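You operate a simulated robot arm through the tools that you are given. There is no shell and no other tool.

You are at the controls of a simulated robot arm. One attempt, no reset.

Task
Set the controls near the small bench top. At the end: the tension dial two is turned to mark 1; the tension dial one is turned to mark 4; the tension dial four is turned to mark 5; the tension dial three is turned to mark 2; whatever was shut is shut again. Leave all else as you found it, and nothing knocked over.

It is judged by the outcome, as a careful person would: the job done as asked, and still so three seconds after it is handed in. It fails if anything else is knocked over, pushed out of place, dropped, spilled or broken.

Robot
A 7-joint arm with a two-finger gripper, fixed in place. Base frame: the origin is at the foot of the arm, x ahead of it, y to its left, z up. Readings come in m, rad, newtons and seconds.
With the tool pointing down near the work surface it reaches from about 0.1 to 0.5 m from the base axis. Its first joint turns from -2.897 to 2.897 rad. Payload 1.2 kg.
The tool frame sits at the grasp point between the pads (the TCP): z along the fingers, y along the line on which they close. The tips reach 0.022 m beyond it. The gripper opens to 0.092 m; its body begins 0.065 m behind the TCP.
Orientation is that of the tool frame in the base frame, as [roll, pitch, yaw] about the fixed x, y, z axes, in that order (R = Rz(yaw) Ry(pitch) Rx(roll)). With the fingers straight down and closing along the base's y, the tool's x points along the base's -x, its y along +y and its z along -z.

Tools
- The arm moves only by the tool nudge_tool. Its argument "plan" is a list of rows, each a list of 7 numbers: the shift along the base's x, y, z in units of 300 mm (1.0 is 300 mm), then the turn, a rotation vector about the base's x, y, z in units of 120 degrees (1.0 is 120 degrees), then the gripper command, from -1 (shut) to 1 (fully open), values between in proportion. In form: [[dx, dy, dz, wx, wy, wz, gripper], ...]. A call has 1 to 20 rows; each row is the pose to reach, as a shift and turn from the pose commanded when the call began. A call with a number of a shift or a turn outside -1 to 1 is refused whole. A row lasts 0.2 s, in which the tool goes at most 0.05 m and 0.15 rad; a call with a longer step from one row to the next is refused whole, and so is a gripper value outside its range. A pose out of reach is approached as far as the arm can. The call stops where the force on the tool passes 40 N (or 10 N more than at its start, if that is more) or the arm is blocked; 0.2 s more then pass. The fingers move at their own pace (about 0.1436 m/s each) and stop on an object; they squeeze with about 26 N. The grip force told is the motor's: it shows also when the fingers shut on nothing. Time passes only in rows, and 0.2 s behind the last, so rows that repeat a pose let the fingers close. It gives the time, the measured TCP pose, the force on the tool (base axes), the opening and the grip force at its end, in the units of the frame above (readings bear some noise), with the torque about the TCP (base axes, N m) and any sound that the robot's microphone picked up, and new pictures: "pictures" is both (left out), scene, wrist or none.
- Cameras (640 x 400 px; columns grow to the right, rows downward): "scene" is fixed at [0.0499, 0.4991, 0.8666]; the picture's right is [-0.73, -0.68, 0.00], its down [-0.50, 0.54, -0.68] and it looks along [0.46, -0.50, -0.74] (base axes); focal length 358 px, centre (320, 200). "wrist" rides on the gripper at [0.071, 0.019, -0.102] in the tool frame; the picture's right is [-0.26, 0.96, 0.00], its down [-0.75, -0.20, -0.62] and it looks along [-0.60, -0.16, 0.78] (tool axes); focal length 280 px, centre (320, 200).
- pixel_to_xyz(camera, pixels): for up to 12 pixels [column, row] of the newest picture of that camera ("zoom" is the newest enlarged one), the place [x, y, z] in the base frame of the surface seen there, good to about 0.002 m. It takes no simulated time.
- inspect(camera, box): a new picture of the part [left, top, right, bottom] of that camera's present view, enlarged. It takes no simulated time.
- sign_off(): hands the job in; it is judged then, once.

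Leave the gripper open and the arm clear of the work at the hand-in unless told otherwise.

The tools are called as a command line: name --pt "numbers of a row" for each row, then --argument value for the rest, lists and objects as JSON in quotes. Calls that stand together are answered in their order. nudge_tool: Moves the arm, as the interface text tells. Its arguments: {"type":"object","properties":{"plan":{"type":"array","items":{"type":"array","items":{"type":"number"}}},"pictures":{"type":"string","enum":["both","scene","wrist","none"]}},"required":["plan"]} The other tools are called the same way: pixel_to_xyz (camera, pixels) gives the place of the surface under pixels of a picture; inspect (camera, box) takes an enlarged picture of a part of a camera's view; sign_off () hands the job in.

At the start:

```text
t: 0.0
position: [0.2176, 0.1631, 0.5148]
tcp_rot: [3.141, 0.001, -3.139]
force: [0.1, -0.2, 0.6]
torque: [-0.03, 0.01, -0.02]
grip_width: 0.0917
grasp_force: 0.0
```

scene: 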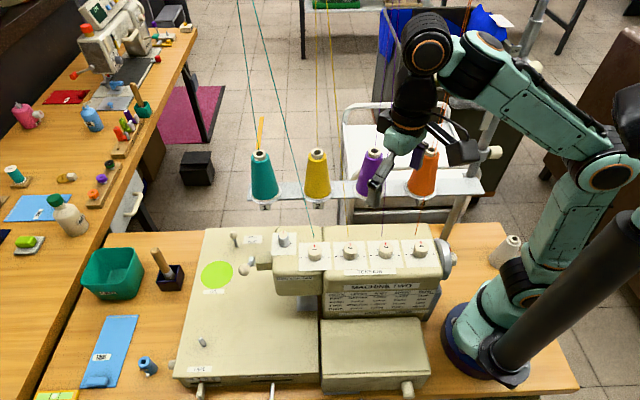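
wrist: 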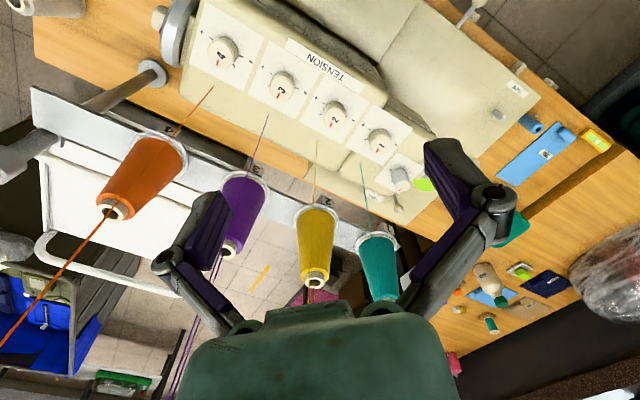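

I see a serger-like machine with four tension dials on its top face (scene about columns 310-425, row 250), with threads and spools behind. I'll take enlarged views of the dials from both cameras first.

inspect --camera "scene" --box '[260, 210, 470, 340]'

inspect --camera "wrist" --box '[170, 0, 450, 200]'

```text
3.05 times, centred on (365, 275) of scene
```

zoom: 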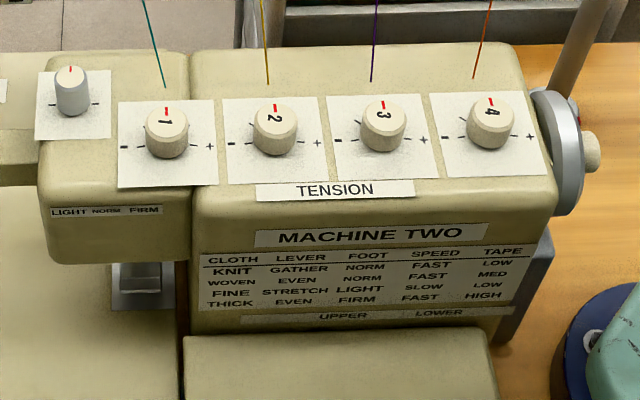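

```text
2.00 times, centred on (310, 100) of wrist
```

zoom: 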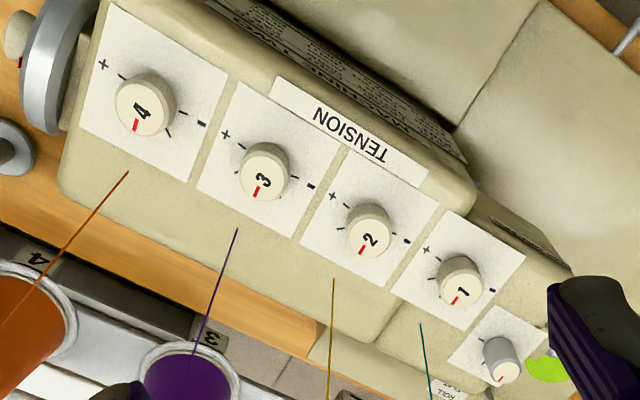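

The knobs carry red pointers with a '−' and '+' and small tick marks on the plates. I'll get the positions of the knobs, and locate the corners of the plate for the plane.

pixel_to_xyz --camera "scene" --pixels '[[314, 249], [350, 247], [386, 246], [420, 246], [304, 242], [334, 262], [405, 242], [440, 265], [283, 235], [365, 288], [448, 260], [390, 215]]'

inspect --camera "scene" --box '[295, 235, 375, 285]'

inspect --camera "scene" --box '[365, 230, 445, 280]'

inspect --camera "wrist" --box '[190, 10, 310, 85]'

inspect --camera "wrist" --box '[310, 80, 440, 200]'

```text
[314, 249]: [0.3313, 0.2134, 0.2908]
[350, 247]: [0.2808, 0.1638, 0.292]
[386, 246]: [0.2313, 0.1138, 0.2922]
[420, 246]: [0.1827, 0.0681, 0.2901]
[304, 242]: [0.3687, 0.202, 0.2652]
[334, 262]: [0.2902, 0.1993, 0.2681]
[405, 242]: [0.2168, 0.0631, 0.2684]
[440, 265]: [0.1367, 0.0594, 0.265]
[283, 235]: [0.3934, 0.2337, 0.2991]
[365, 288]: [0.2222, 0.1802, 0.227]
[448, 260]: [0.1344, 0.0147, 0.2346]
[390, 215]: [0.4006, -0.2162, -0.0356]
```

```text
8.00 times, centred on (335, 260) of scene
```

zoom: 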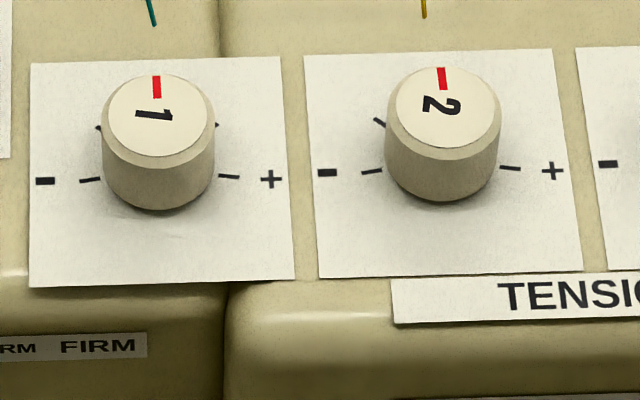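

```text
8.00 times, centred on (405, 255) of scene
```

zoom: 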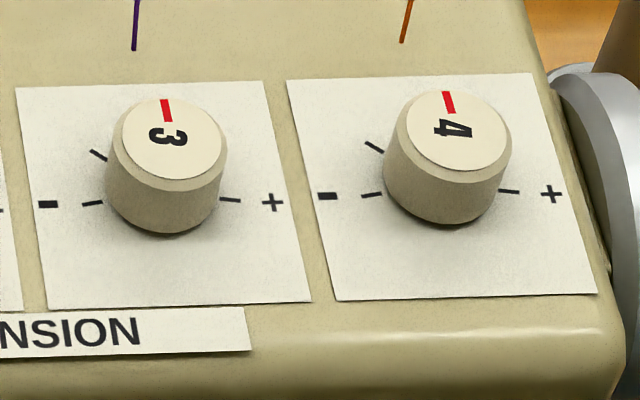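

```text
5.33 times, centred on (250, 48) of wrist
```

zoom: 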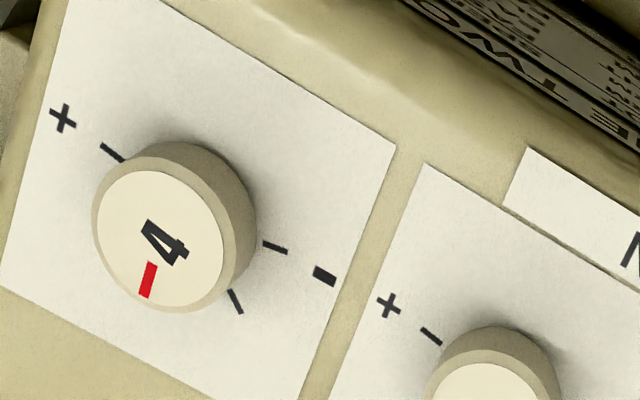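

```text
3.33 times, centred on (375, 140) of wrist
```

zoom: 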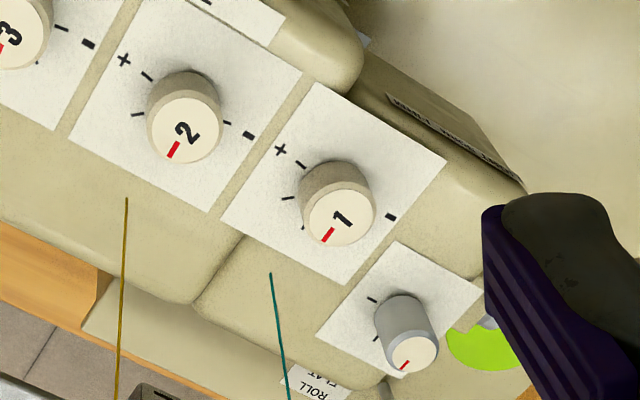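

The marks appear unnumbered: ticks fan from '−' (left) to '+' (right), pointers all at about 12 o'clock. I'll measure the ticks and pointers in a closer zoom so I know their angles, plus where the spools and threads stand.

inspect --camera "scene" --box '[365, 230, 445, 280]'

pixel_to_xyz --camera "zoom" --pixels '[[48, 204], [93, 203], [99, 155], [230, 200], [272, 202], [175, 137], [328, 197], [371, 195], [374, 147], [509, 192], [551, 194], [455, 130]]'

pixel_to_xyz --camera "scene" --pixels '[[262, 155], [317, 153], [374, 154], [428, 150], [416, 235], [420, 215], [314, 233], [300, 212], [350, 233], [383, 235], [283, 240], [450, 262]]'

```text
8.00 times, centred on (405, 255) of scene
```

zoom: 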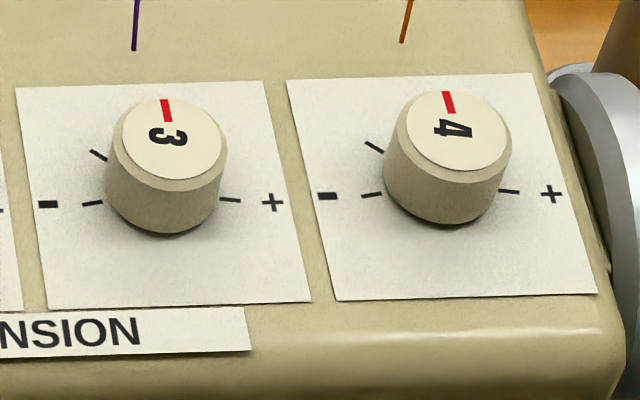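

```text
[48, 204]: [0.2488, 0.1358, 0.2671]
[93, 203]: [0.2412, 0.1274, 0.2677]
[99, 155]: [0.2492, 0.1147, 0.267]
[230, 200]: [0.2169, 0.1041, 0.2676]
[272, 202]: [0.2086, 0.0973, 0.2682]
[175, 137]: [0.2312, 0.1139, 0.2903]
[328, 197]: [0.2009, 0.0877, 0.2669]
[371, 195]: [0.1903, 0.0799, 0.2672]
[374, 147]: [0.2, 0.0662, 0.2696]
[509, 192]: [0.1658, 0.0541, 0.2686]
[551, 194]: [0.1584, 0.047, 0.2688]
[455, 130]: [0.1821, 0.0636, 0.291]
```

```text
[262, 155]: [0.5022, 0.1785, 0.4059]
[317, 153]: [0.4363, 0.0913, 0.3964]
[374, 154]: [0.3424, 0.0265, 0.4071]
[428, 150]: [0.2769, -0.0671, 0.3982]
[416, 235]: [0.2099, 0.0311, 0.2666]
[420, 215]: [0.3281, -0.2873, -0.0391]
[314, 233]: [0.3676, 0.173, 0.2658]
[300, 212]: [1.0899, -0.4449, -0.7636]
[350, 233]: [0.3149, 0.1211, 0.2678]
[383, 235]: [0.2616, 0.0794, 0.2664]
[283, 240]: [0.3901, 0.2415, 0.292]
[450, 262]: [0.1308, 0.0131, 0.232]
```

Knob axes come out near dial 1 (0.331,0.213), 2 (0.281,0.164), 3 (0.231,0.114), 4 (0.183,0.068), tops at z≈0.291, plate z≈0.267. Ticks lie at about ±98°, ±48°, 0°. Before moving I'll check the other labels and the rest of the machine for lids or hints.

inspect --camera "scene" --box '[170, 225, 330, 325]'

inspect --camera "scene" --box '[170, 310, 450, 400]'

inspect --camera "scene" --box '[30, 0, 210, 120]'

inspect --camera "wrist" --box '[320, 100, 420, 180]'

inspect --camera "scene" --box '[370, 0, 640, 200]'

```text
4.00 times, centred on (250, 275) of scene
```

zoom: 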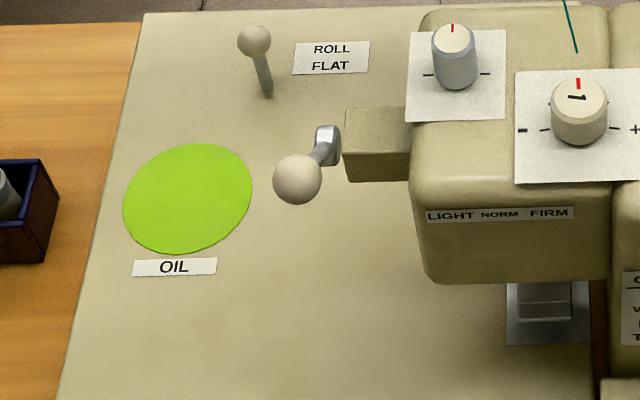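

```text
2.29 times, centred on (310, 355) of scene
```

zoom: 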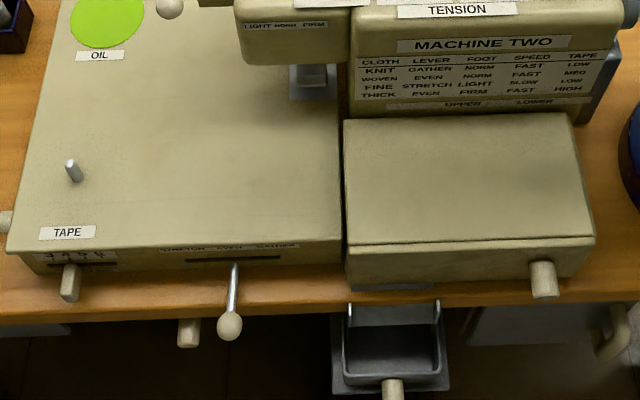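

```text
3.33 times, centred on (120, 60) of scene
```

zoom: 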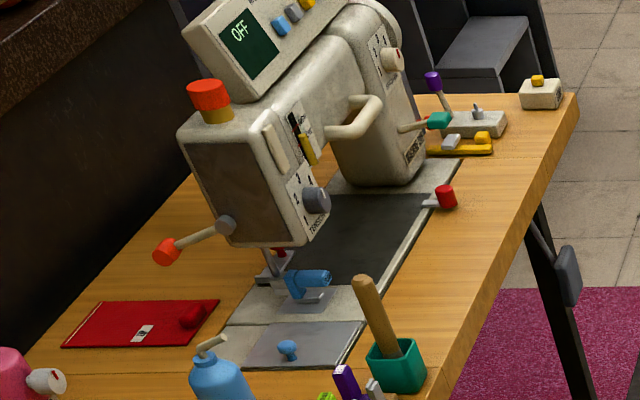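

```text
5.00 times, centred on (370, 140) of wrist
```

zoom: 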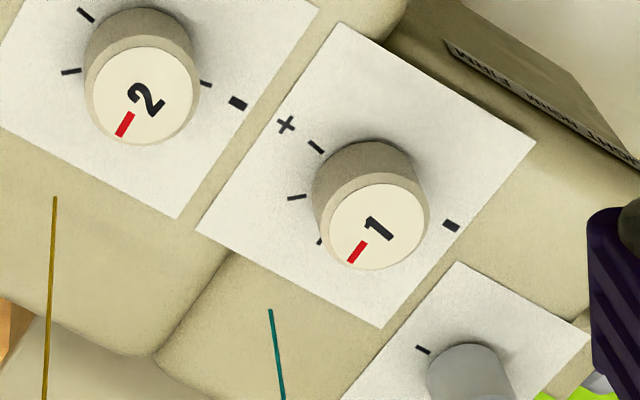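

```text
2.00 times, centred on (505, 100) of scene
```

zoom: 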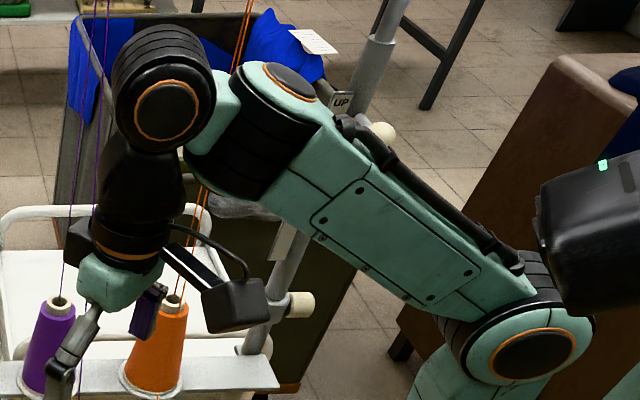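

Only the four tension dials are to be moved; nothing covers them. I'll turn the hand −47° about z so the fingers close along the dial row (hand clear of the threads), and move back to the machine's front and down to z≈0.42 to look at the dials closely, half-closing the gripper.

nudge_tool --pt "-0.0143 0.0233 -0.0453 0 0 -0.056 0.5" --pt "-0.0286 0.0466 -0.0906 0 0 -0.1119 0.2" --pt "-0.0429 0.0699 -0.1359 0 0 -0.1679 0" --pt "-0.0571 0.0931 -0.1811 0 0 -0.2238 0" --pt "-0.0714 0.1164 -0.2264 0 0 -0.2798 0" --pt "-0.0857 0.1397 -0.2717 0 0 -0.3357 0" --pt "-0.1 0.163 -0.317 0 0 -0.3917 0" --pt "-0.1 0.163 -0.317 0 0 -0.3917 0"

```text
t: 1.8
position: [0.1886, 0.213, 0.4186]
tcp_rot: [3.14, 0.001, 2.319]
force: [-0.7, 0.5, 0.8]
torque: [-0.02, -0.02, -0.01]
grip_width: 0.0461
grasp_force: 0.1
```

scene: 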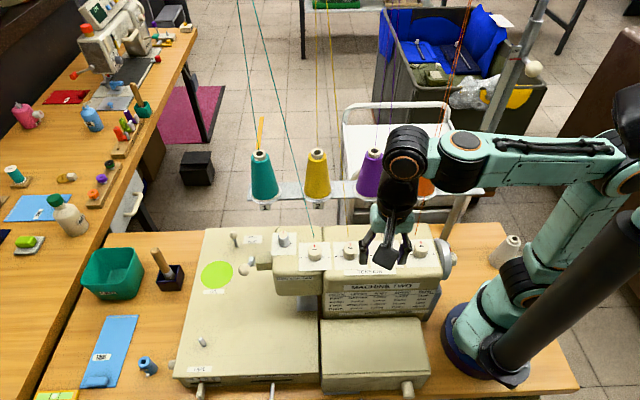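
wrist: 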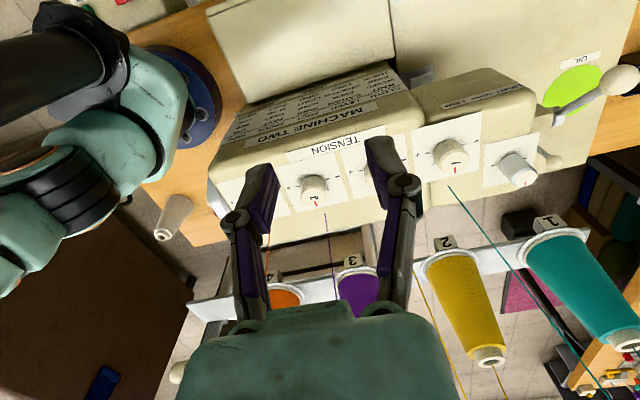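

Dial 3 is at wrist (315,190), dial 1 at (449,157). I'll zoom in to measure the ticks.

inspect --camera "wrist" --box '[275, 160, 355, 210]'

inspect --camera "wrist" --box '[410, 130, 490, 180]'

```text
8.00 times, centred on (315, 185) of wrist
```

zoom: 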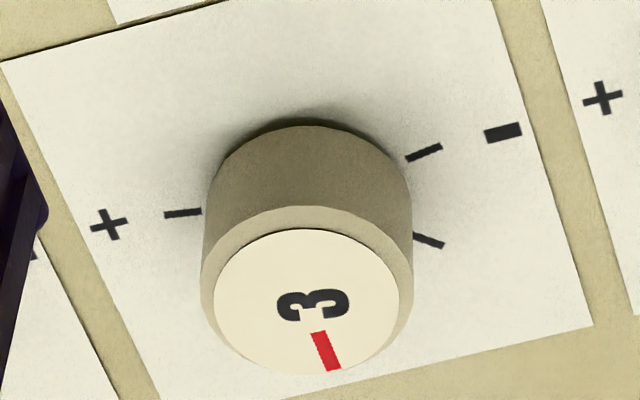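

```text
8.00 times, centred on (450, 155) of wrist
```

zoom: 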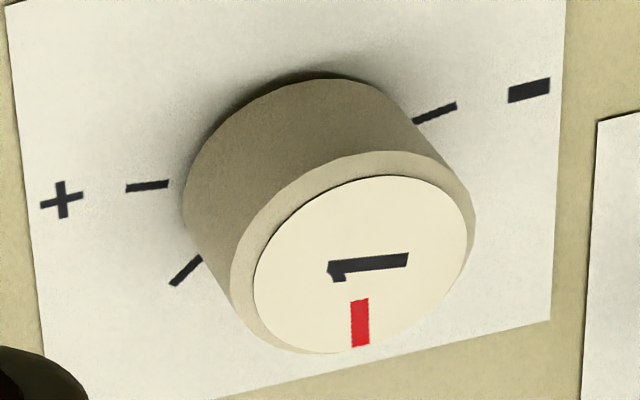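

I'll read the tick positions on dial 1 from this zoom.

pixel_to_xyz --camera "zoom" --pixels '[[62, 199], [147, 186], [186, 270], [128, 188], [167, 184], [436, 113], [529, 90], [458, 104], [363, 262], [361, 300], [360, 345], [415, 123]]'

inspect --camera "wrist" --box '[275, 160, 355, 210]'

pixel_to_xyz --camera "zoom" --pixels '[[109, 224], [182, 213], [166, 215], [200, 211], [424, 152], [408, 159], [441, 146], [503, 132], [430, 241], [306, 302], [320, 332], [335, 370]]'

```text
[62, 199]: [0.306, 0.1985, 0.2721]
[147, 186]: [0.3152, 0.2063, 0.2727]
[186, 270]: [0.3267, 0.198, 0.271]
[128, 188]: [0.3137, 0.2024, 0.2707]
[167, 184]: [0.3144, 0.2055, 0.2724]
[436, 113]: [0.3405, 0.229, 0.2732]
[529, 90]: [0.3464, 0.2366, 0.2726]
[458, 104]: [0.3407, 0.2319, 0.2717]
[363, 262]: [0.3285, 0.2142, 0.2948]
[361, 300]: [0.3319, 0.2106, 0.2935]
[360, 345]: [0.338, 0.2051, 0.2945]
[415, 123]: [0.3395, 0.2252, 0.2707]
```

```text
8.00 times, centred on (315, 185) of wrist
```

zoom: 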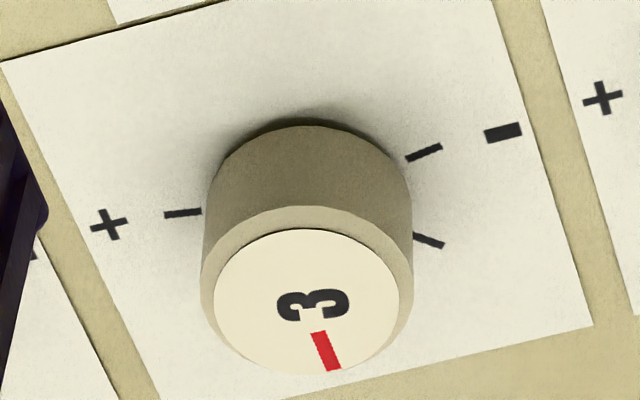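

```text
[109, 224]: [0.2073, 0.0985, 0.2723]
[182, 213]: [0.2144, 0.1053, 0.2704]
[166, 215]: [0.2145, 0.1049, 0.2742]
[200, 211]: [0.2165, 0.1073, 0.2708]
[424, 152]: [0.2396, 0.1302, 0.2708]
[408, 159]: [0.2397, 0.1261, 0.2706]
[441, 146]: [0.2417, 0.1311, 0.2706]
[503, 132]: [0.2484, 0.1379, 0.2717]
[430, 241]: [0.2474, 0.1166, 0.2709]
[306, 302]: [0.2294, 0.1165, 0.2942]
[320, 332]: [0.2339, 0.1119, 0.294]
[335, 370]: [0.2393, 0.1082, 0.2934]
```

Ticks on dial 3 come out at about ±98° and −47° from the pointer's present spot, so marks 1…5 run from '−' to '+' with about 49–50° between, and the pointers sit on mark 3. I'll begin with dial 3 (to mark 2, turn counter-clockwise seen from above). Move over it at z=0.36, hand pre-turned −25°.

nudge_tool --pt "0.0286 -0.0643 0 0 0 -0.0415 0" --pt "0.0572 -0.1285 0 0 0 -0.083 0" --pt "0.0858 -0.1928 -0.03 0 0 -0.1245 0" --pt "0.1144 -0.257 -0.1 0 0 -0.166 0" --pt "0.143 -0.3213 -0.2 0 0 -0.2075 0" --pt "0.143 -0.3213 -0.2 0 0 -0.2075 0"

```text
t: 3.2
position: [0.2296, 0.1161, 0.3587]
tcp_rot: [3.14, 0.0, 1.886]
force: [0.1, 0.0, 0.2]
torque: [0.0, 0.02, 0.0]
grip_width: 0.0459
grasp_force: 0.0
```

scene: 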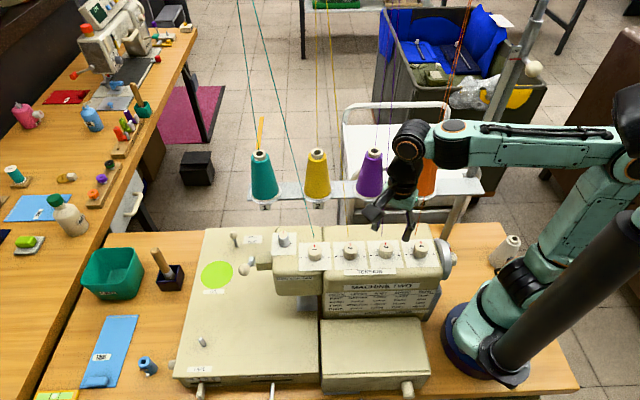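
wrist: 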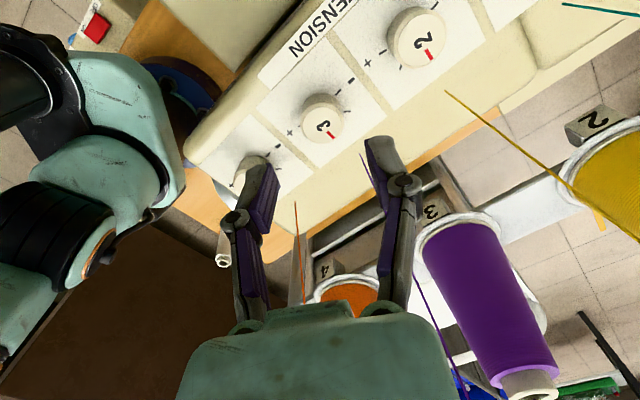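

Dial 3 is at wrist about (322,125), where the TCP axis meets z=0.292 should project at about (320.5,124). I'll zoom to refine centring.

inspect --camera "wrist" --box '[280, 85, 360, 150]'

inspect --camera "scene" --box '[330, 190, 450, 280]'

```text
6.15 times, centred on (320, 118) of wrist
```

zoom: 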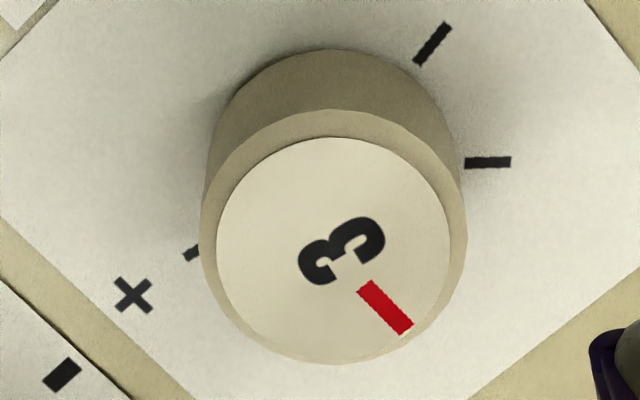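

```text
4.44 times, centred on (390, 235) of scene
```

zoom: 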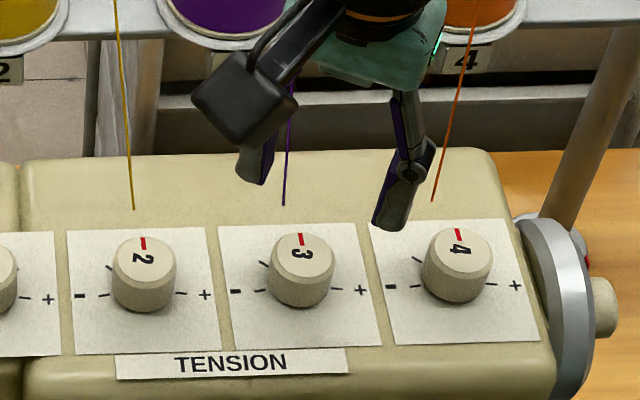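

Centring is within about 1 mm: the knob centre sits at about (0.2307,0.1159). Now I go straight down to TCP z≈0.2965 (tips ~5 mm above the plate) with the fingers 46 mm apart.

nudge_tool --pt "0 0 -0.05 0 0 0 0" --pt "0 0 -0.1 0 0 0 0" --pt "0 0 -0.15 0 0 0 0" --pt "0 0 -0.19 0 0 0 0" --pt "0 0 -0.21 0 0 0 0"

```text
t: 4.4
position: [0.2307, 0.1173, 0.2965]
tcp_rot: [3.139, -0.001, 1.887]
force: [-1.0, -0.8, -0.1]
torque: [0.01, 0.01, -0.01]
grip_width: 0.046
grasp_force: 0.2
```

scene: 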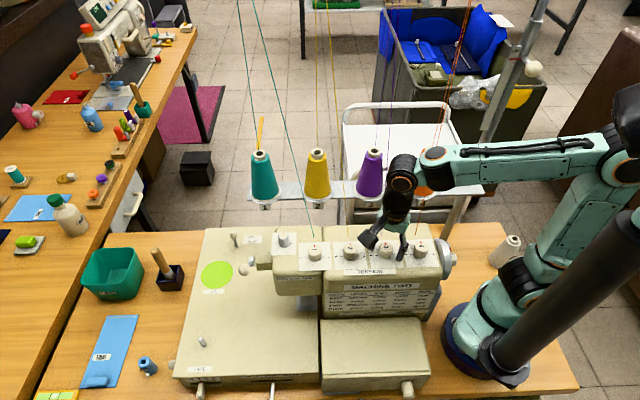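
wrist: 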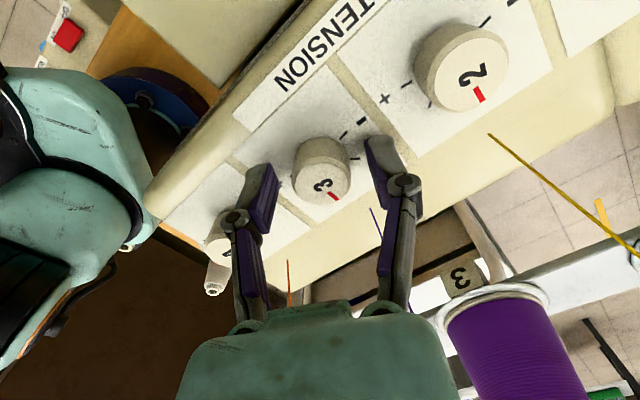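

The fingers straddle dial 3 evenly (wrist: fingers at columns ~262 and ~385, knob at 322). I close the gripper on it.

nudge_tool --pt "0 0 0 0 0 0 -1" --pt "0 0 0 0 0 0 -1" --pt "0 0 0 0 0 0 -1"

inspect --camera "wrist" --box '[230, 120, 410, 240]'

```text
t: 5.2
position: [0.2301, 0.117, 0.296]
tcp_rot: [3.141, 0.0, 1.887]
force: [3.0, 2.2, 6.9]
torque: [0.25, 0.02, -0.02]
grip_width: 0.0269
grasp_force: 28.2
```

scene: 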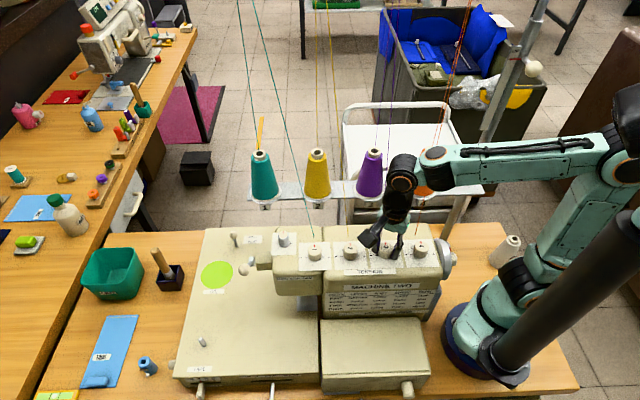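
wrist: 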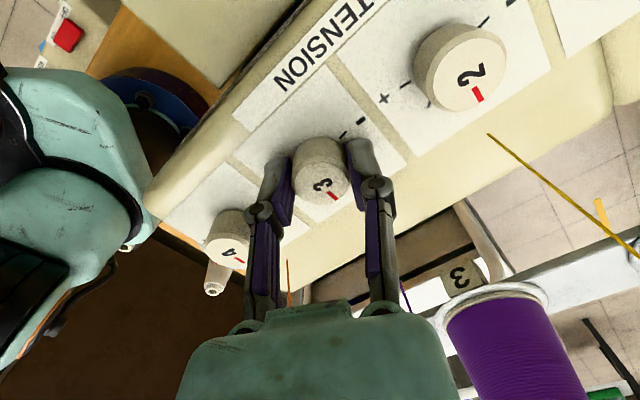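

```text
3.33 times, centred on (320, 180) of wrist
```

zoom: 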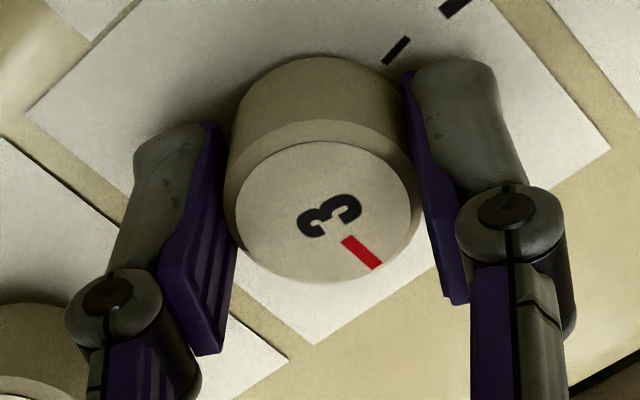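

The knob is held (width 0.0269, about 28 N). Now I turn the hand +49° about z (counter-clockwise from above, toward '−') in small steps.

nudge_tool --pt "0 0 0 0 0 0.0417 -1" --pt "0 0 0 0 0 0.0833 -1" --pt "0 0 0 0 0 0.125 -1" --pt "0 0 0 0 0 0.1667 -1" --pt "0 0 0 0 0 0.2083 -1" --pt "0 0 0 0 0 0.25 -1" --pt "0 0 0 0 0 0.2917 -1" --pt "0 0 0 0 0 0.3333 -1" --pt "0 0 0 0 0 0.375 -1" --pt "0 0 0 0 0 0.4083 -1" --pt "0 0 0 0 0 0.4083 -1"

inspect --camera "scene" --box '[345, 215, 445, 280]'

inspect --camera "wrist" --box '[230, 120, 410, 240]'

```text
t: 7.6
position: [0.2295, 0.1151, 0.296]
tcp_rot: [3.14, -0.002, 2.742]
force: [3.4, -6.6, 13.8]
torque: [0.04, 0.33, 0.02]
grip_width: 0.0268
grasp_force: 28.3
```

scene: 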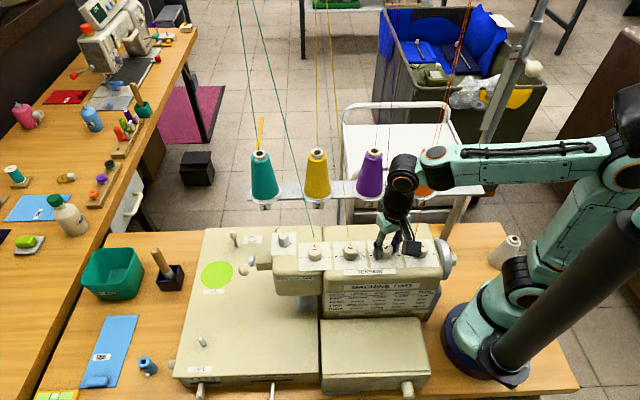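
wrist: 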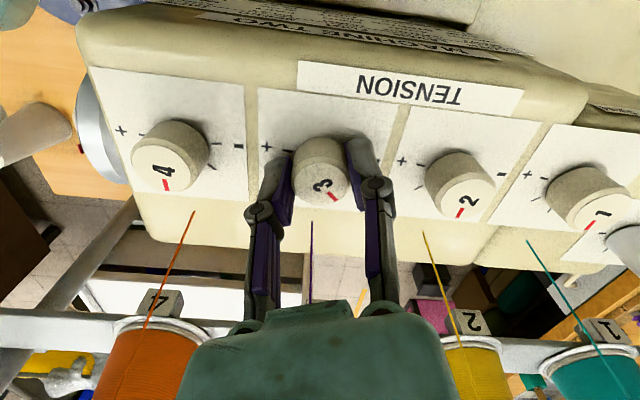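

```text
6.15 times, centred on (395, 248) of scene
```

zoom: 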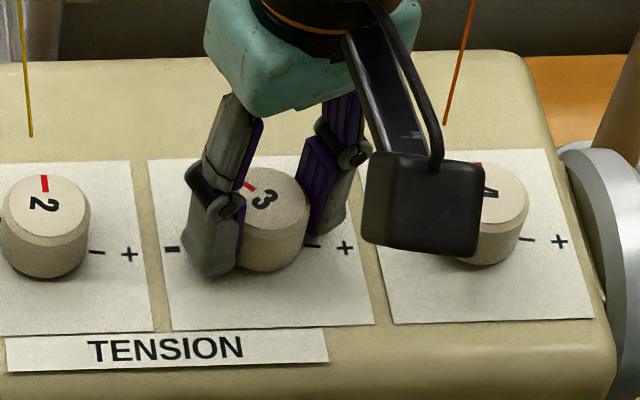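

```text
3.33 times, centred on (320, 180) of wrist
```

zoom: 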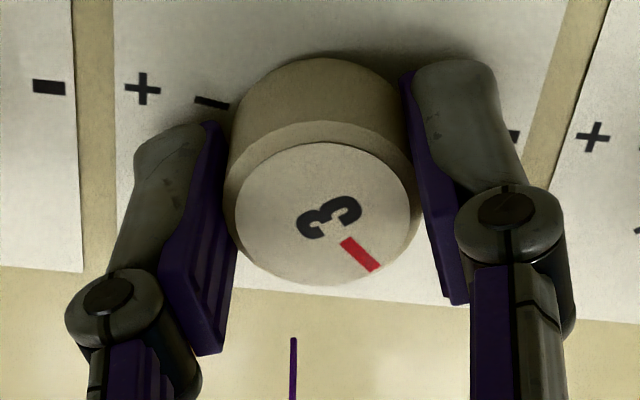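

The knob followed the hand without slipping (pointer keeps its place relative to the fingers). I open the fingers and lift straight up to look at the result.

nudge_tool --pt "0 0 0 0 0 0 0" --pt "0 0 0 0 0 0 0" --pt "0 0 0.07 0 0 0 0" --pt "0 0 0.14 0 0 0 0" --pt "0 0 0.21 0 0 0 0" --pt "0 0 0.21 0 0 0 0"

inspect --camera "wrist" --box '[275, 90, 365, 155]'

inspect --camera "scene" --box '[345, 215, 445, 280]'

```text
t: 9.0
position: [0.2302, 0.1162, 0.3588]
tcp_rot: [3.142, 0.0, 2.742]
force: [0.6, 0.1, -0.3]
torque: [-0.02, 0.01, -0.03]
grip_width: 0.0459
grasp_force: 0.1
```

scene: 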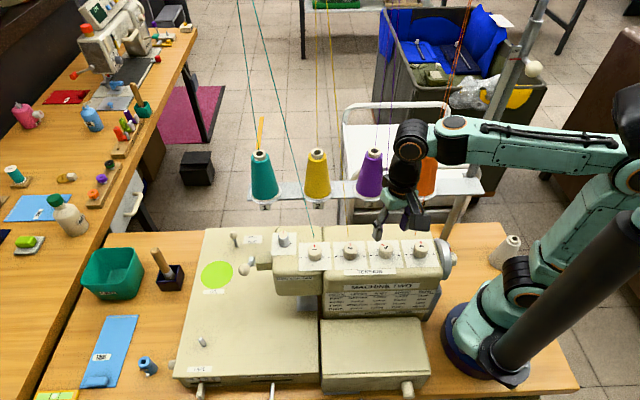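
wrist: 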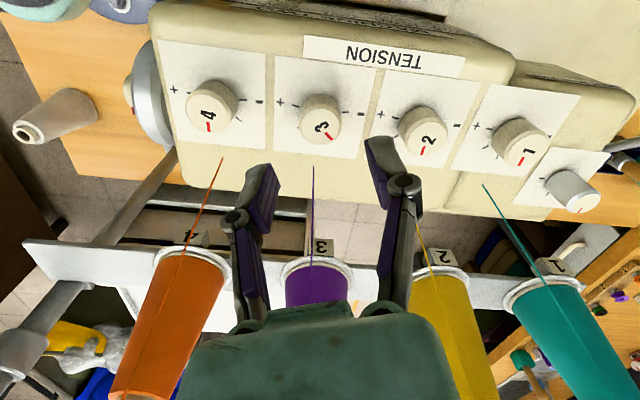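

```text
6.15 times, centred on (320, 122) of wrist
```

zoom: 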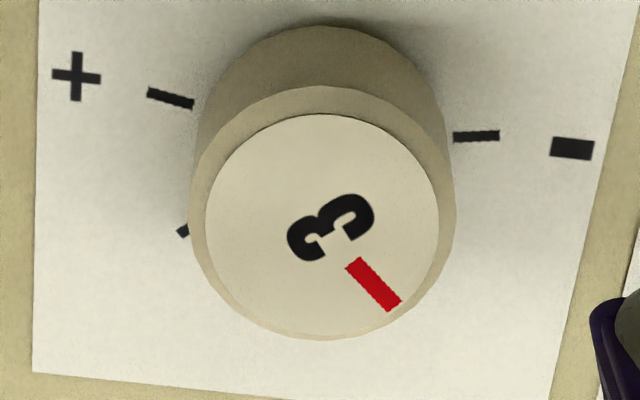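

```text
6.15 times, centred on (395, 248) of scene
```

zoom: 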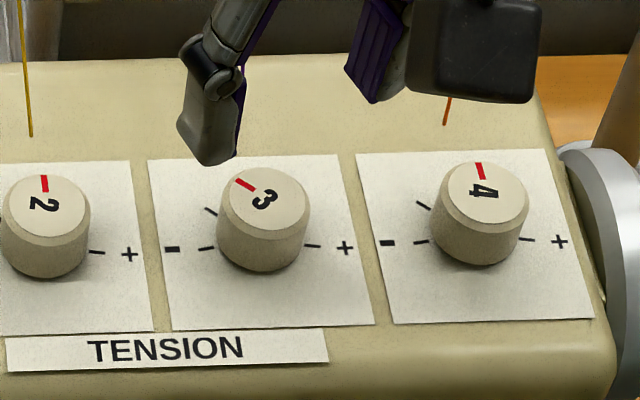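

Dial 3's pointer measures about 49° from its old spot against about 49–50° tick spacing, and in the scene zoom it lies parallel to and in line with the second tick: mark 2. Next, dial 4: shift −0.0495, −0.0491 at the same height and look.

nudge_tool --pt "-0.055 -0.0546 0 0 0 0 0" --pt "-0.11 -0.1091 0 0 0 0 0" --pt "-0.165 -0.1637 0 0 0 0 0" --pt "-0.165 -0.1637 0 0 0 0 0"

inspect --camera "wrist" --box '[275, 90, 365, 155]'

```text
t: 10.0
position: [0.1805, 0.0662, 0.3599]
tcp_rot: [-3.141, 0.0, 2.742]
force: [0.1, -0.1, 0.3]
torque: [-0.03, 0.01, -0.03]
grip_width: 0.0463
grasp_force: 0.0
```

scene: 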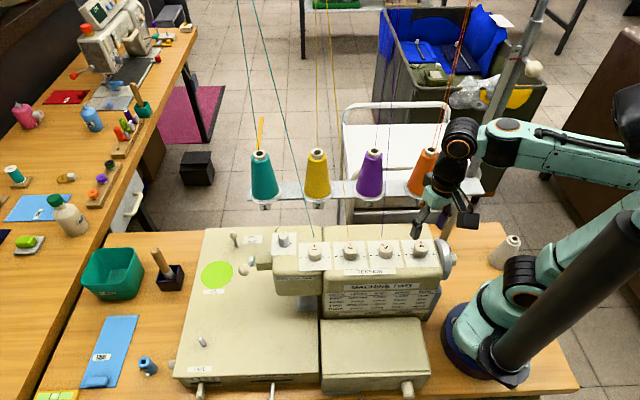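
wrist: 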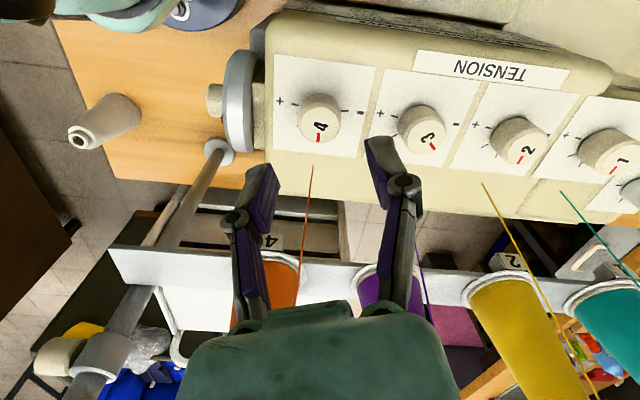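

```text
6.15 times, centred on (320, 122) of wrist
```

zoom: 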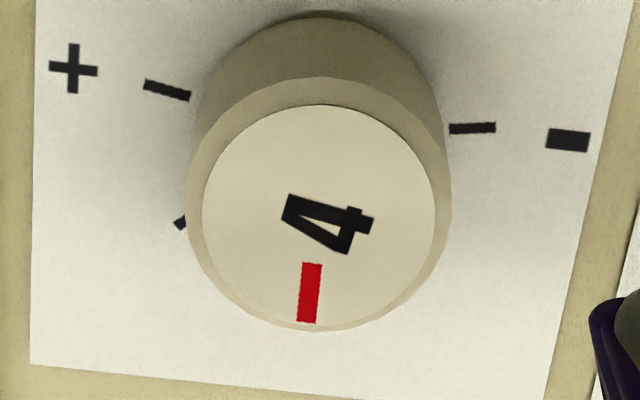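

Dial 4 is centred to within 1 mm (disc centre zoom (318,217)). The path down is clear. I descend to TCP z≈0.299 and close on it.

nudge_tool --pt "0 0 -0.05 0 0 0 0" --pt "0 0 -0.1 0 0 0 0" --pt "0 0 -0.15 0 0 0 0" --pt "0 0 -0.19 0 0 0 0" --pt "0 0 -0.2023 0 0 0 0" --pt "0 0 -0.2023 0 0 0 -1" --pt "0 0 -0.2023 0 0 0 -1" --pt "0 0 -0.2023 0 0 0 -1"

inspect --camera "wrist" --box '[230, 120, 410, 240]'

```text
t: 11.8
position: [0.1803, 0.0668, 0.2985]
tcp_rot: [3.141, -0.002, 2.738]
force: [-8.0, -19.2, 15.5]
torque: [-0.42, 0.09, -0.04]
grip_width: 0.0273
grasp_force: 28.1
```

scene: 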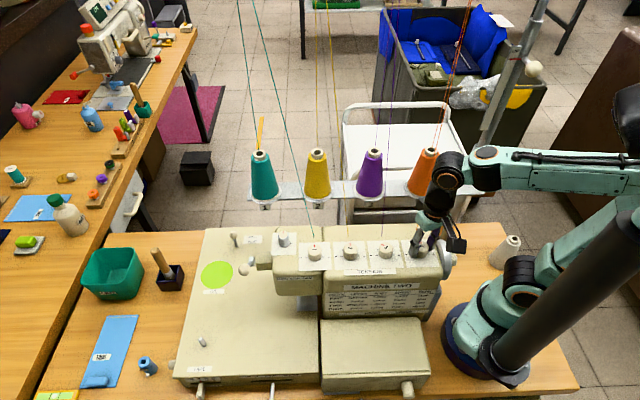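
wrist: 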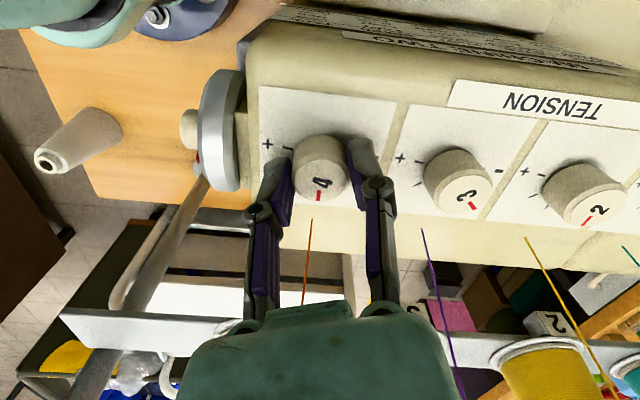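

```text
3.33 times, centred on (320, 180) of wrist
```

zoom: 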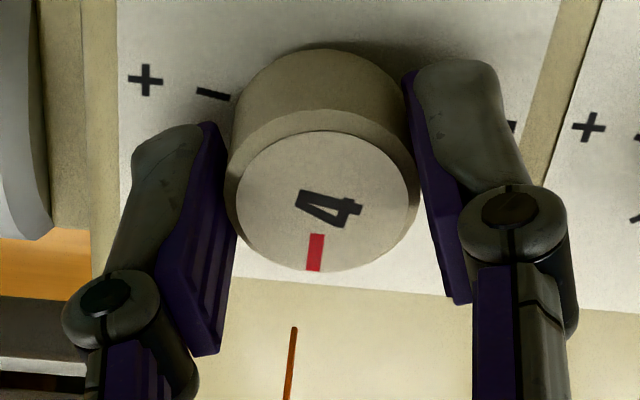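

The knob is held but the tool feels about 21 N sideways along the closing line, so I'm off-centre by under a millimetre. I shift 0.7 mm in the direction of that push to relieve it before turning.

nudge_tool --pt "-0.0009 -0.0022 0 0 0 0 -1" --pt "-0.0009 -0.0022 0 0 0 0 -1" --pictures "none"

```text
t: 12.4
position: [0.1802, 0.0653, 0.2984]
tcp_rot: [3.141, -0.002, 2.741]
force: [3.1, -9.1, -0.4]
torque: [0.02, 0.4, 0.02]
grip_width: 0.0275
grasp_force: 28.1
```

Side force fell to about 9 N. Now I turn −50° (clockwise from above, toward '+').

nudge_tool --pt "0 0 0 0 0 -0.0417 -1" --pt "0 0 0 0 0 -0.0833 -1" --pt "0 0 0 0 0 -0.125 -1" --pt "0 0 0 0 0 -0.1667 -1" --pt "0 0 0 0 0 -0.2083 -1" --pt "0 0 0 0 0 -0.25 -1" --pt "0 0 0 0 0 -0.2917 -1" --pt "0 0 0 0 0 -0.3333 -1" --pt "0 0 0 0 0 -0.375 -1" --pt "0 0 0 0 0 -0.4167 -1" --pt "0 0 0 0 0 -0.4167 -1"

inspect --camera "wrist" --box '[230, 120, 410, 240]'

```text
t: 14.8
position: [0.1822, 0.0672, 0.2987]
tcp_rot: [3.138, 0.0, 1.869]
force: [-0.3, 16.7, 14.0]
torque: [0.35, 0.01, -0.01]
grip_width: 0.028
grasp_force: 27.6
```

scene: 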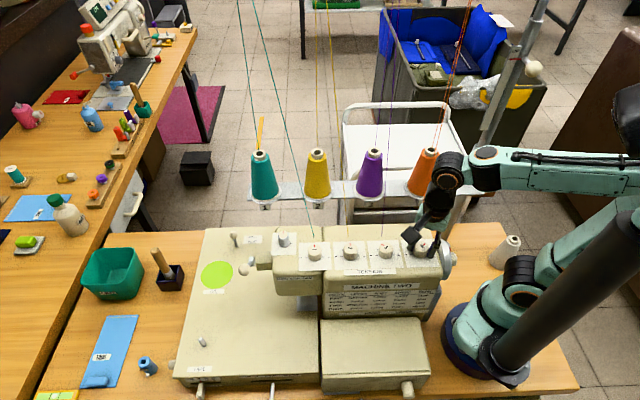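
wrist: 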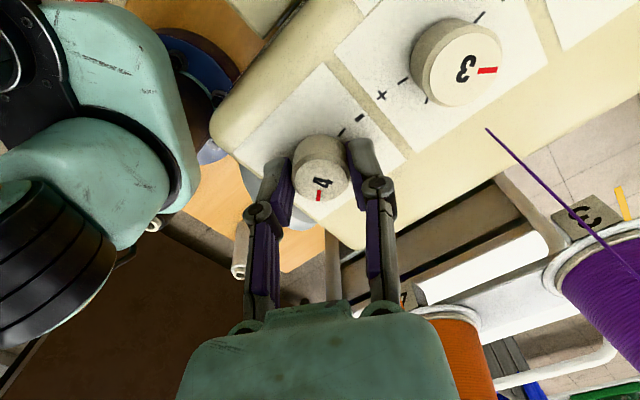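

```text
3.33 times, centred on (320, 180) of wrist
```

zoom: 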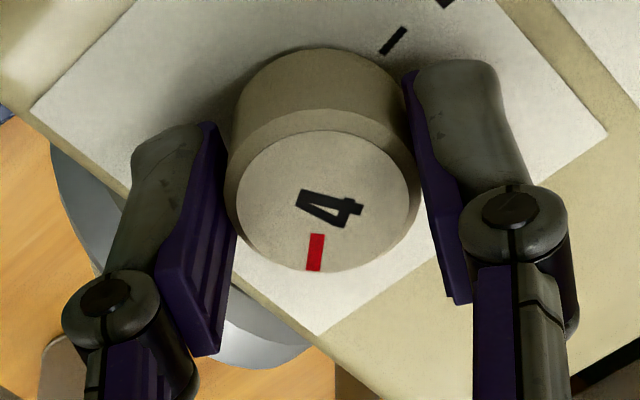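

It turned 50° with no slip. Now I open, lift to z≈0.36, and turn the hand back +50° for the second half, then look.

nudge_tool --pt "0 0 0 0 0 0 0" --pt "0 0 0 0 0 0 0" --pt "0 0 0.07 0 0 0 0" --pt "0 0 0.14 0 0 0 0" --pt "0 0 0.2 0 0 0 0" --pt "0 0 0.2 0 0 0.06 0" --pt "0 0 0.2 0 0 0.12 0" --pt "0 0 0.2 0 0 0.18 0" --pt "0 0 0.2 0 0 0.24 0" --pt "0 0 0.2 0 0 0.3 0" --pt "0 0 0.2 0 0 0.36 0" --pt "0 0 0.2 0 0 0.4167 0" --pt "0 0 0.2 0 0 0.4167 0"

inspect --camera "wrist" --box '[275, 90, 365, 155]'

inspect --camera "scene" --box '[365, 220, 455, 278]'

```text
t: 17.6
position: [0.181, 0.0671, 0.3572]
tcp_rot: [-3.141, -0.001, 2.745]
force: [0.1, -0.3, -0.2]
torque: [-0.02, 0.0, -0.03]
grip_width: 0.0463
grasp_force: 0.0
```

scene: 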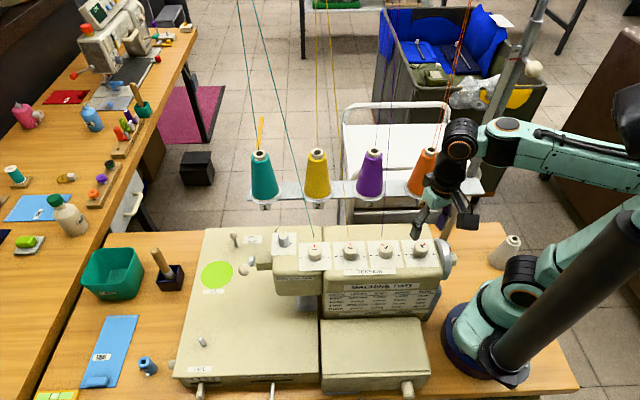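
wrist: 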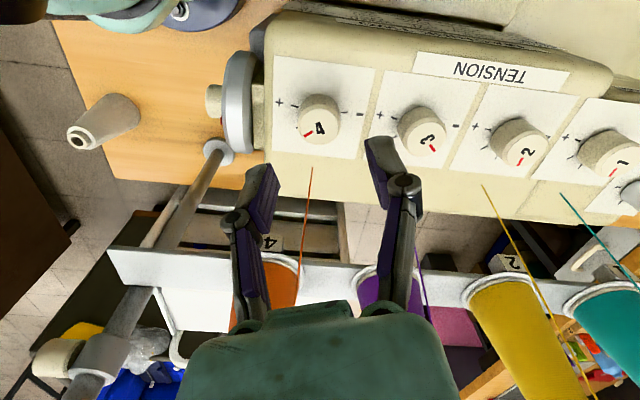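

```text
6.15 times, centred on (320, 122) of wrist
```

zoom: 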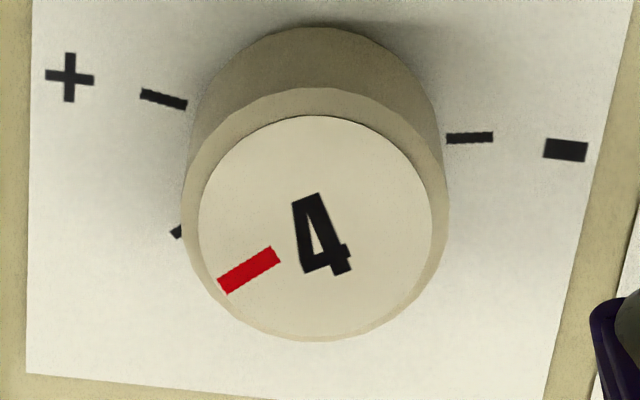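

```text
6.90 times, centred on (410, 249) of scene
```

zoom: 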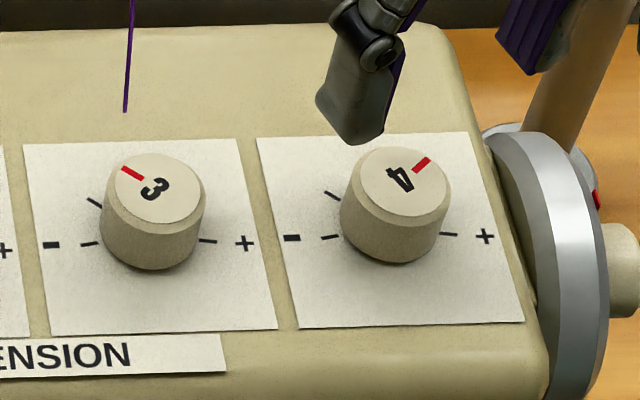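

Dial 4 now points at mark 4, in line with where the tick fan says; one more 50° is needed. The camera says I'm about 1 mm off, so I shift (+0.6, −1.2) mm while descending and grip again.

nudge_tool --pt "0.002 -0.004 -0.05 0 0 0 0" --pt "0.002 -0.004 -0.1 0 0 0 0" --pt "0.002 -0.004 -0.15 0 0 0 0" --pt "0.002 -0.004 -0.19 0 0 0 0" --pt "0.002 -0.004 -0.2 0 0 0 0" --pt "0.002 -0.004 -0.2 0 0 0 -1" --pt "0.002 -0.004 -0.2 0 0 0 -1" --pt "0.002 -0.004 -0.2 0 0 0 -1" --pictures "wrist"

```text
t: 19.4
position: [0.1819, 0.0667, 0.2986]
tcp_rot: [3.141, 0.0, 2.743]
force: [-0.8, -3.2, 6.6]
torque: [-0.16, -0.23, -0.01]
grip_width: 0.0277
grasp_force: 28.3
```

wrist: 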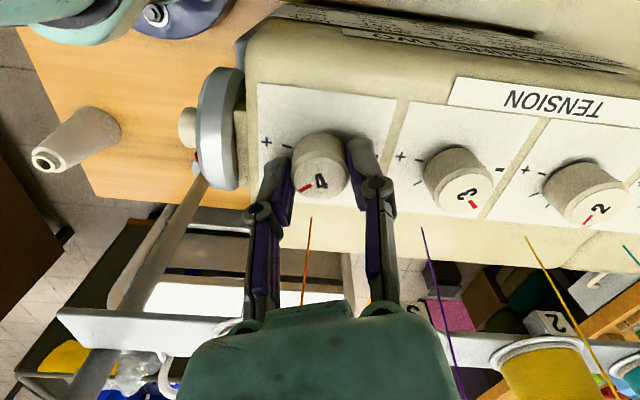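

Well centred this time (only ~3 N sideways). Now the second −49.5° turn.

nudge_tool --pt "0 0 0 0 0 -0.0417 -1" --pt "0 0 0 0 0 -0.0833 -1" --pt "0 0 0 0 0 -0.125 -1" --pt "0 0 0 0 0 -0.1667 -1" --pt "0 0 0 0 0 -0.2083 -1" --pt "0 0 0 0 0 -0.25 -1" --pt "0 0 0 0 0 -0.2917 -1" --pt "0 0 0 0 0 -0.3333 -1" --pt "0 0 0 0 0 -0.375 -1" --pt "0 0 0 0 0 -0.4125 -1" --pt "0 0 0 0 0 -0.4125 -1" --pictures "wrist"

```text
t: 21.8
position: [0.1815, 0.066, 0.2985]
tcp_rot: [3.137, 0.0, 1.877]
force: [19.6, 13.5, -20.8]
torque: [0.37, -0.24, 0.0]
grip_width: 0.0273
grasp_force: 27.7
```

wrist: 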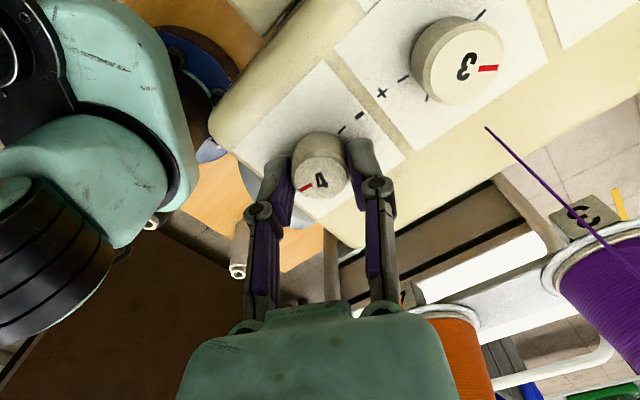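

Turn done (measured −49.6°). I open, lift, and travel along the row to above dial 2, keeping this hand angle for its counter-clockwise turn; then I check dial 4 in the scene view.

nudge_tool --pt "0 0 0 0 0 0 0" --pt "0 0 0 0 0 0 0" --pt "0 0 0.07 0 0 0 0" --pt "0 0 0.14 0 0 0 0" --pt "0 0 0.2 0 0 0 0" --pt "0.066 0.0659 0.2 0 0 0 0" --pt "0.132 0.1317 0.2 0 0 0 0" --pt "0.198 0.1976 0.2 0 0 0 0" --pt "0.264 0.2634 0.2 0 0 0 0" --pt "0.33 0.3293 0.2 0 0 0 0" --pt "0.33 0.3293 0.2 0 0 0 0"

inspect --camera "wrist" --box '[275, 90, 365, 155]'

inspect --camera "scene" --box '[375, 225, 455, 275]'

```text
t: 24.2
position: [0.2816, 0.1637, 0.3584]
tcp_rot: [-3.141, 0.001, 1.877]
force: [0.6, 0.1, -0.3]
torque: [-0.02, 0.0, -0.01]
grip_width: 0.0462
grasp_force: 0.1
```

scene: 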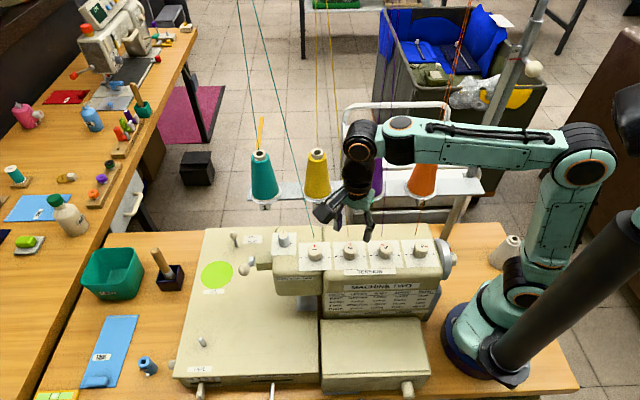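
wrist: 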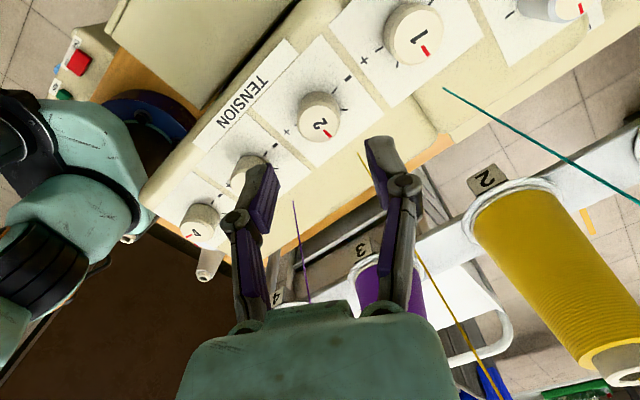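

```text
6.15 times, centred on (320, 122) of wrist
```

zoom: 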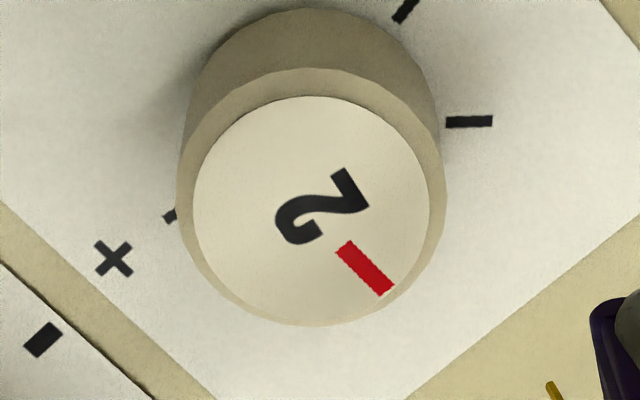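

```text
8.00 times, centred on (415, 250) of scene
```

zoom: 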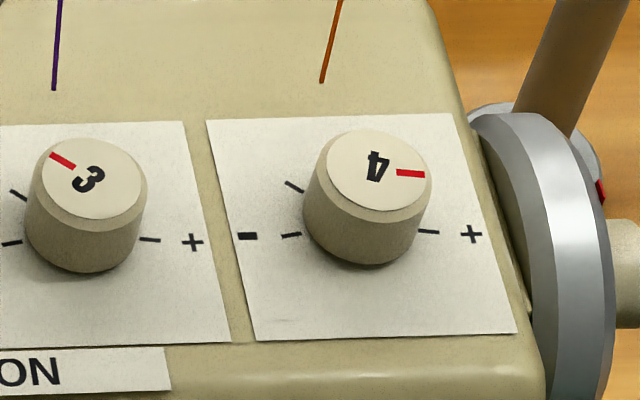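

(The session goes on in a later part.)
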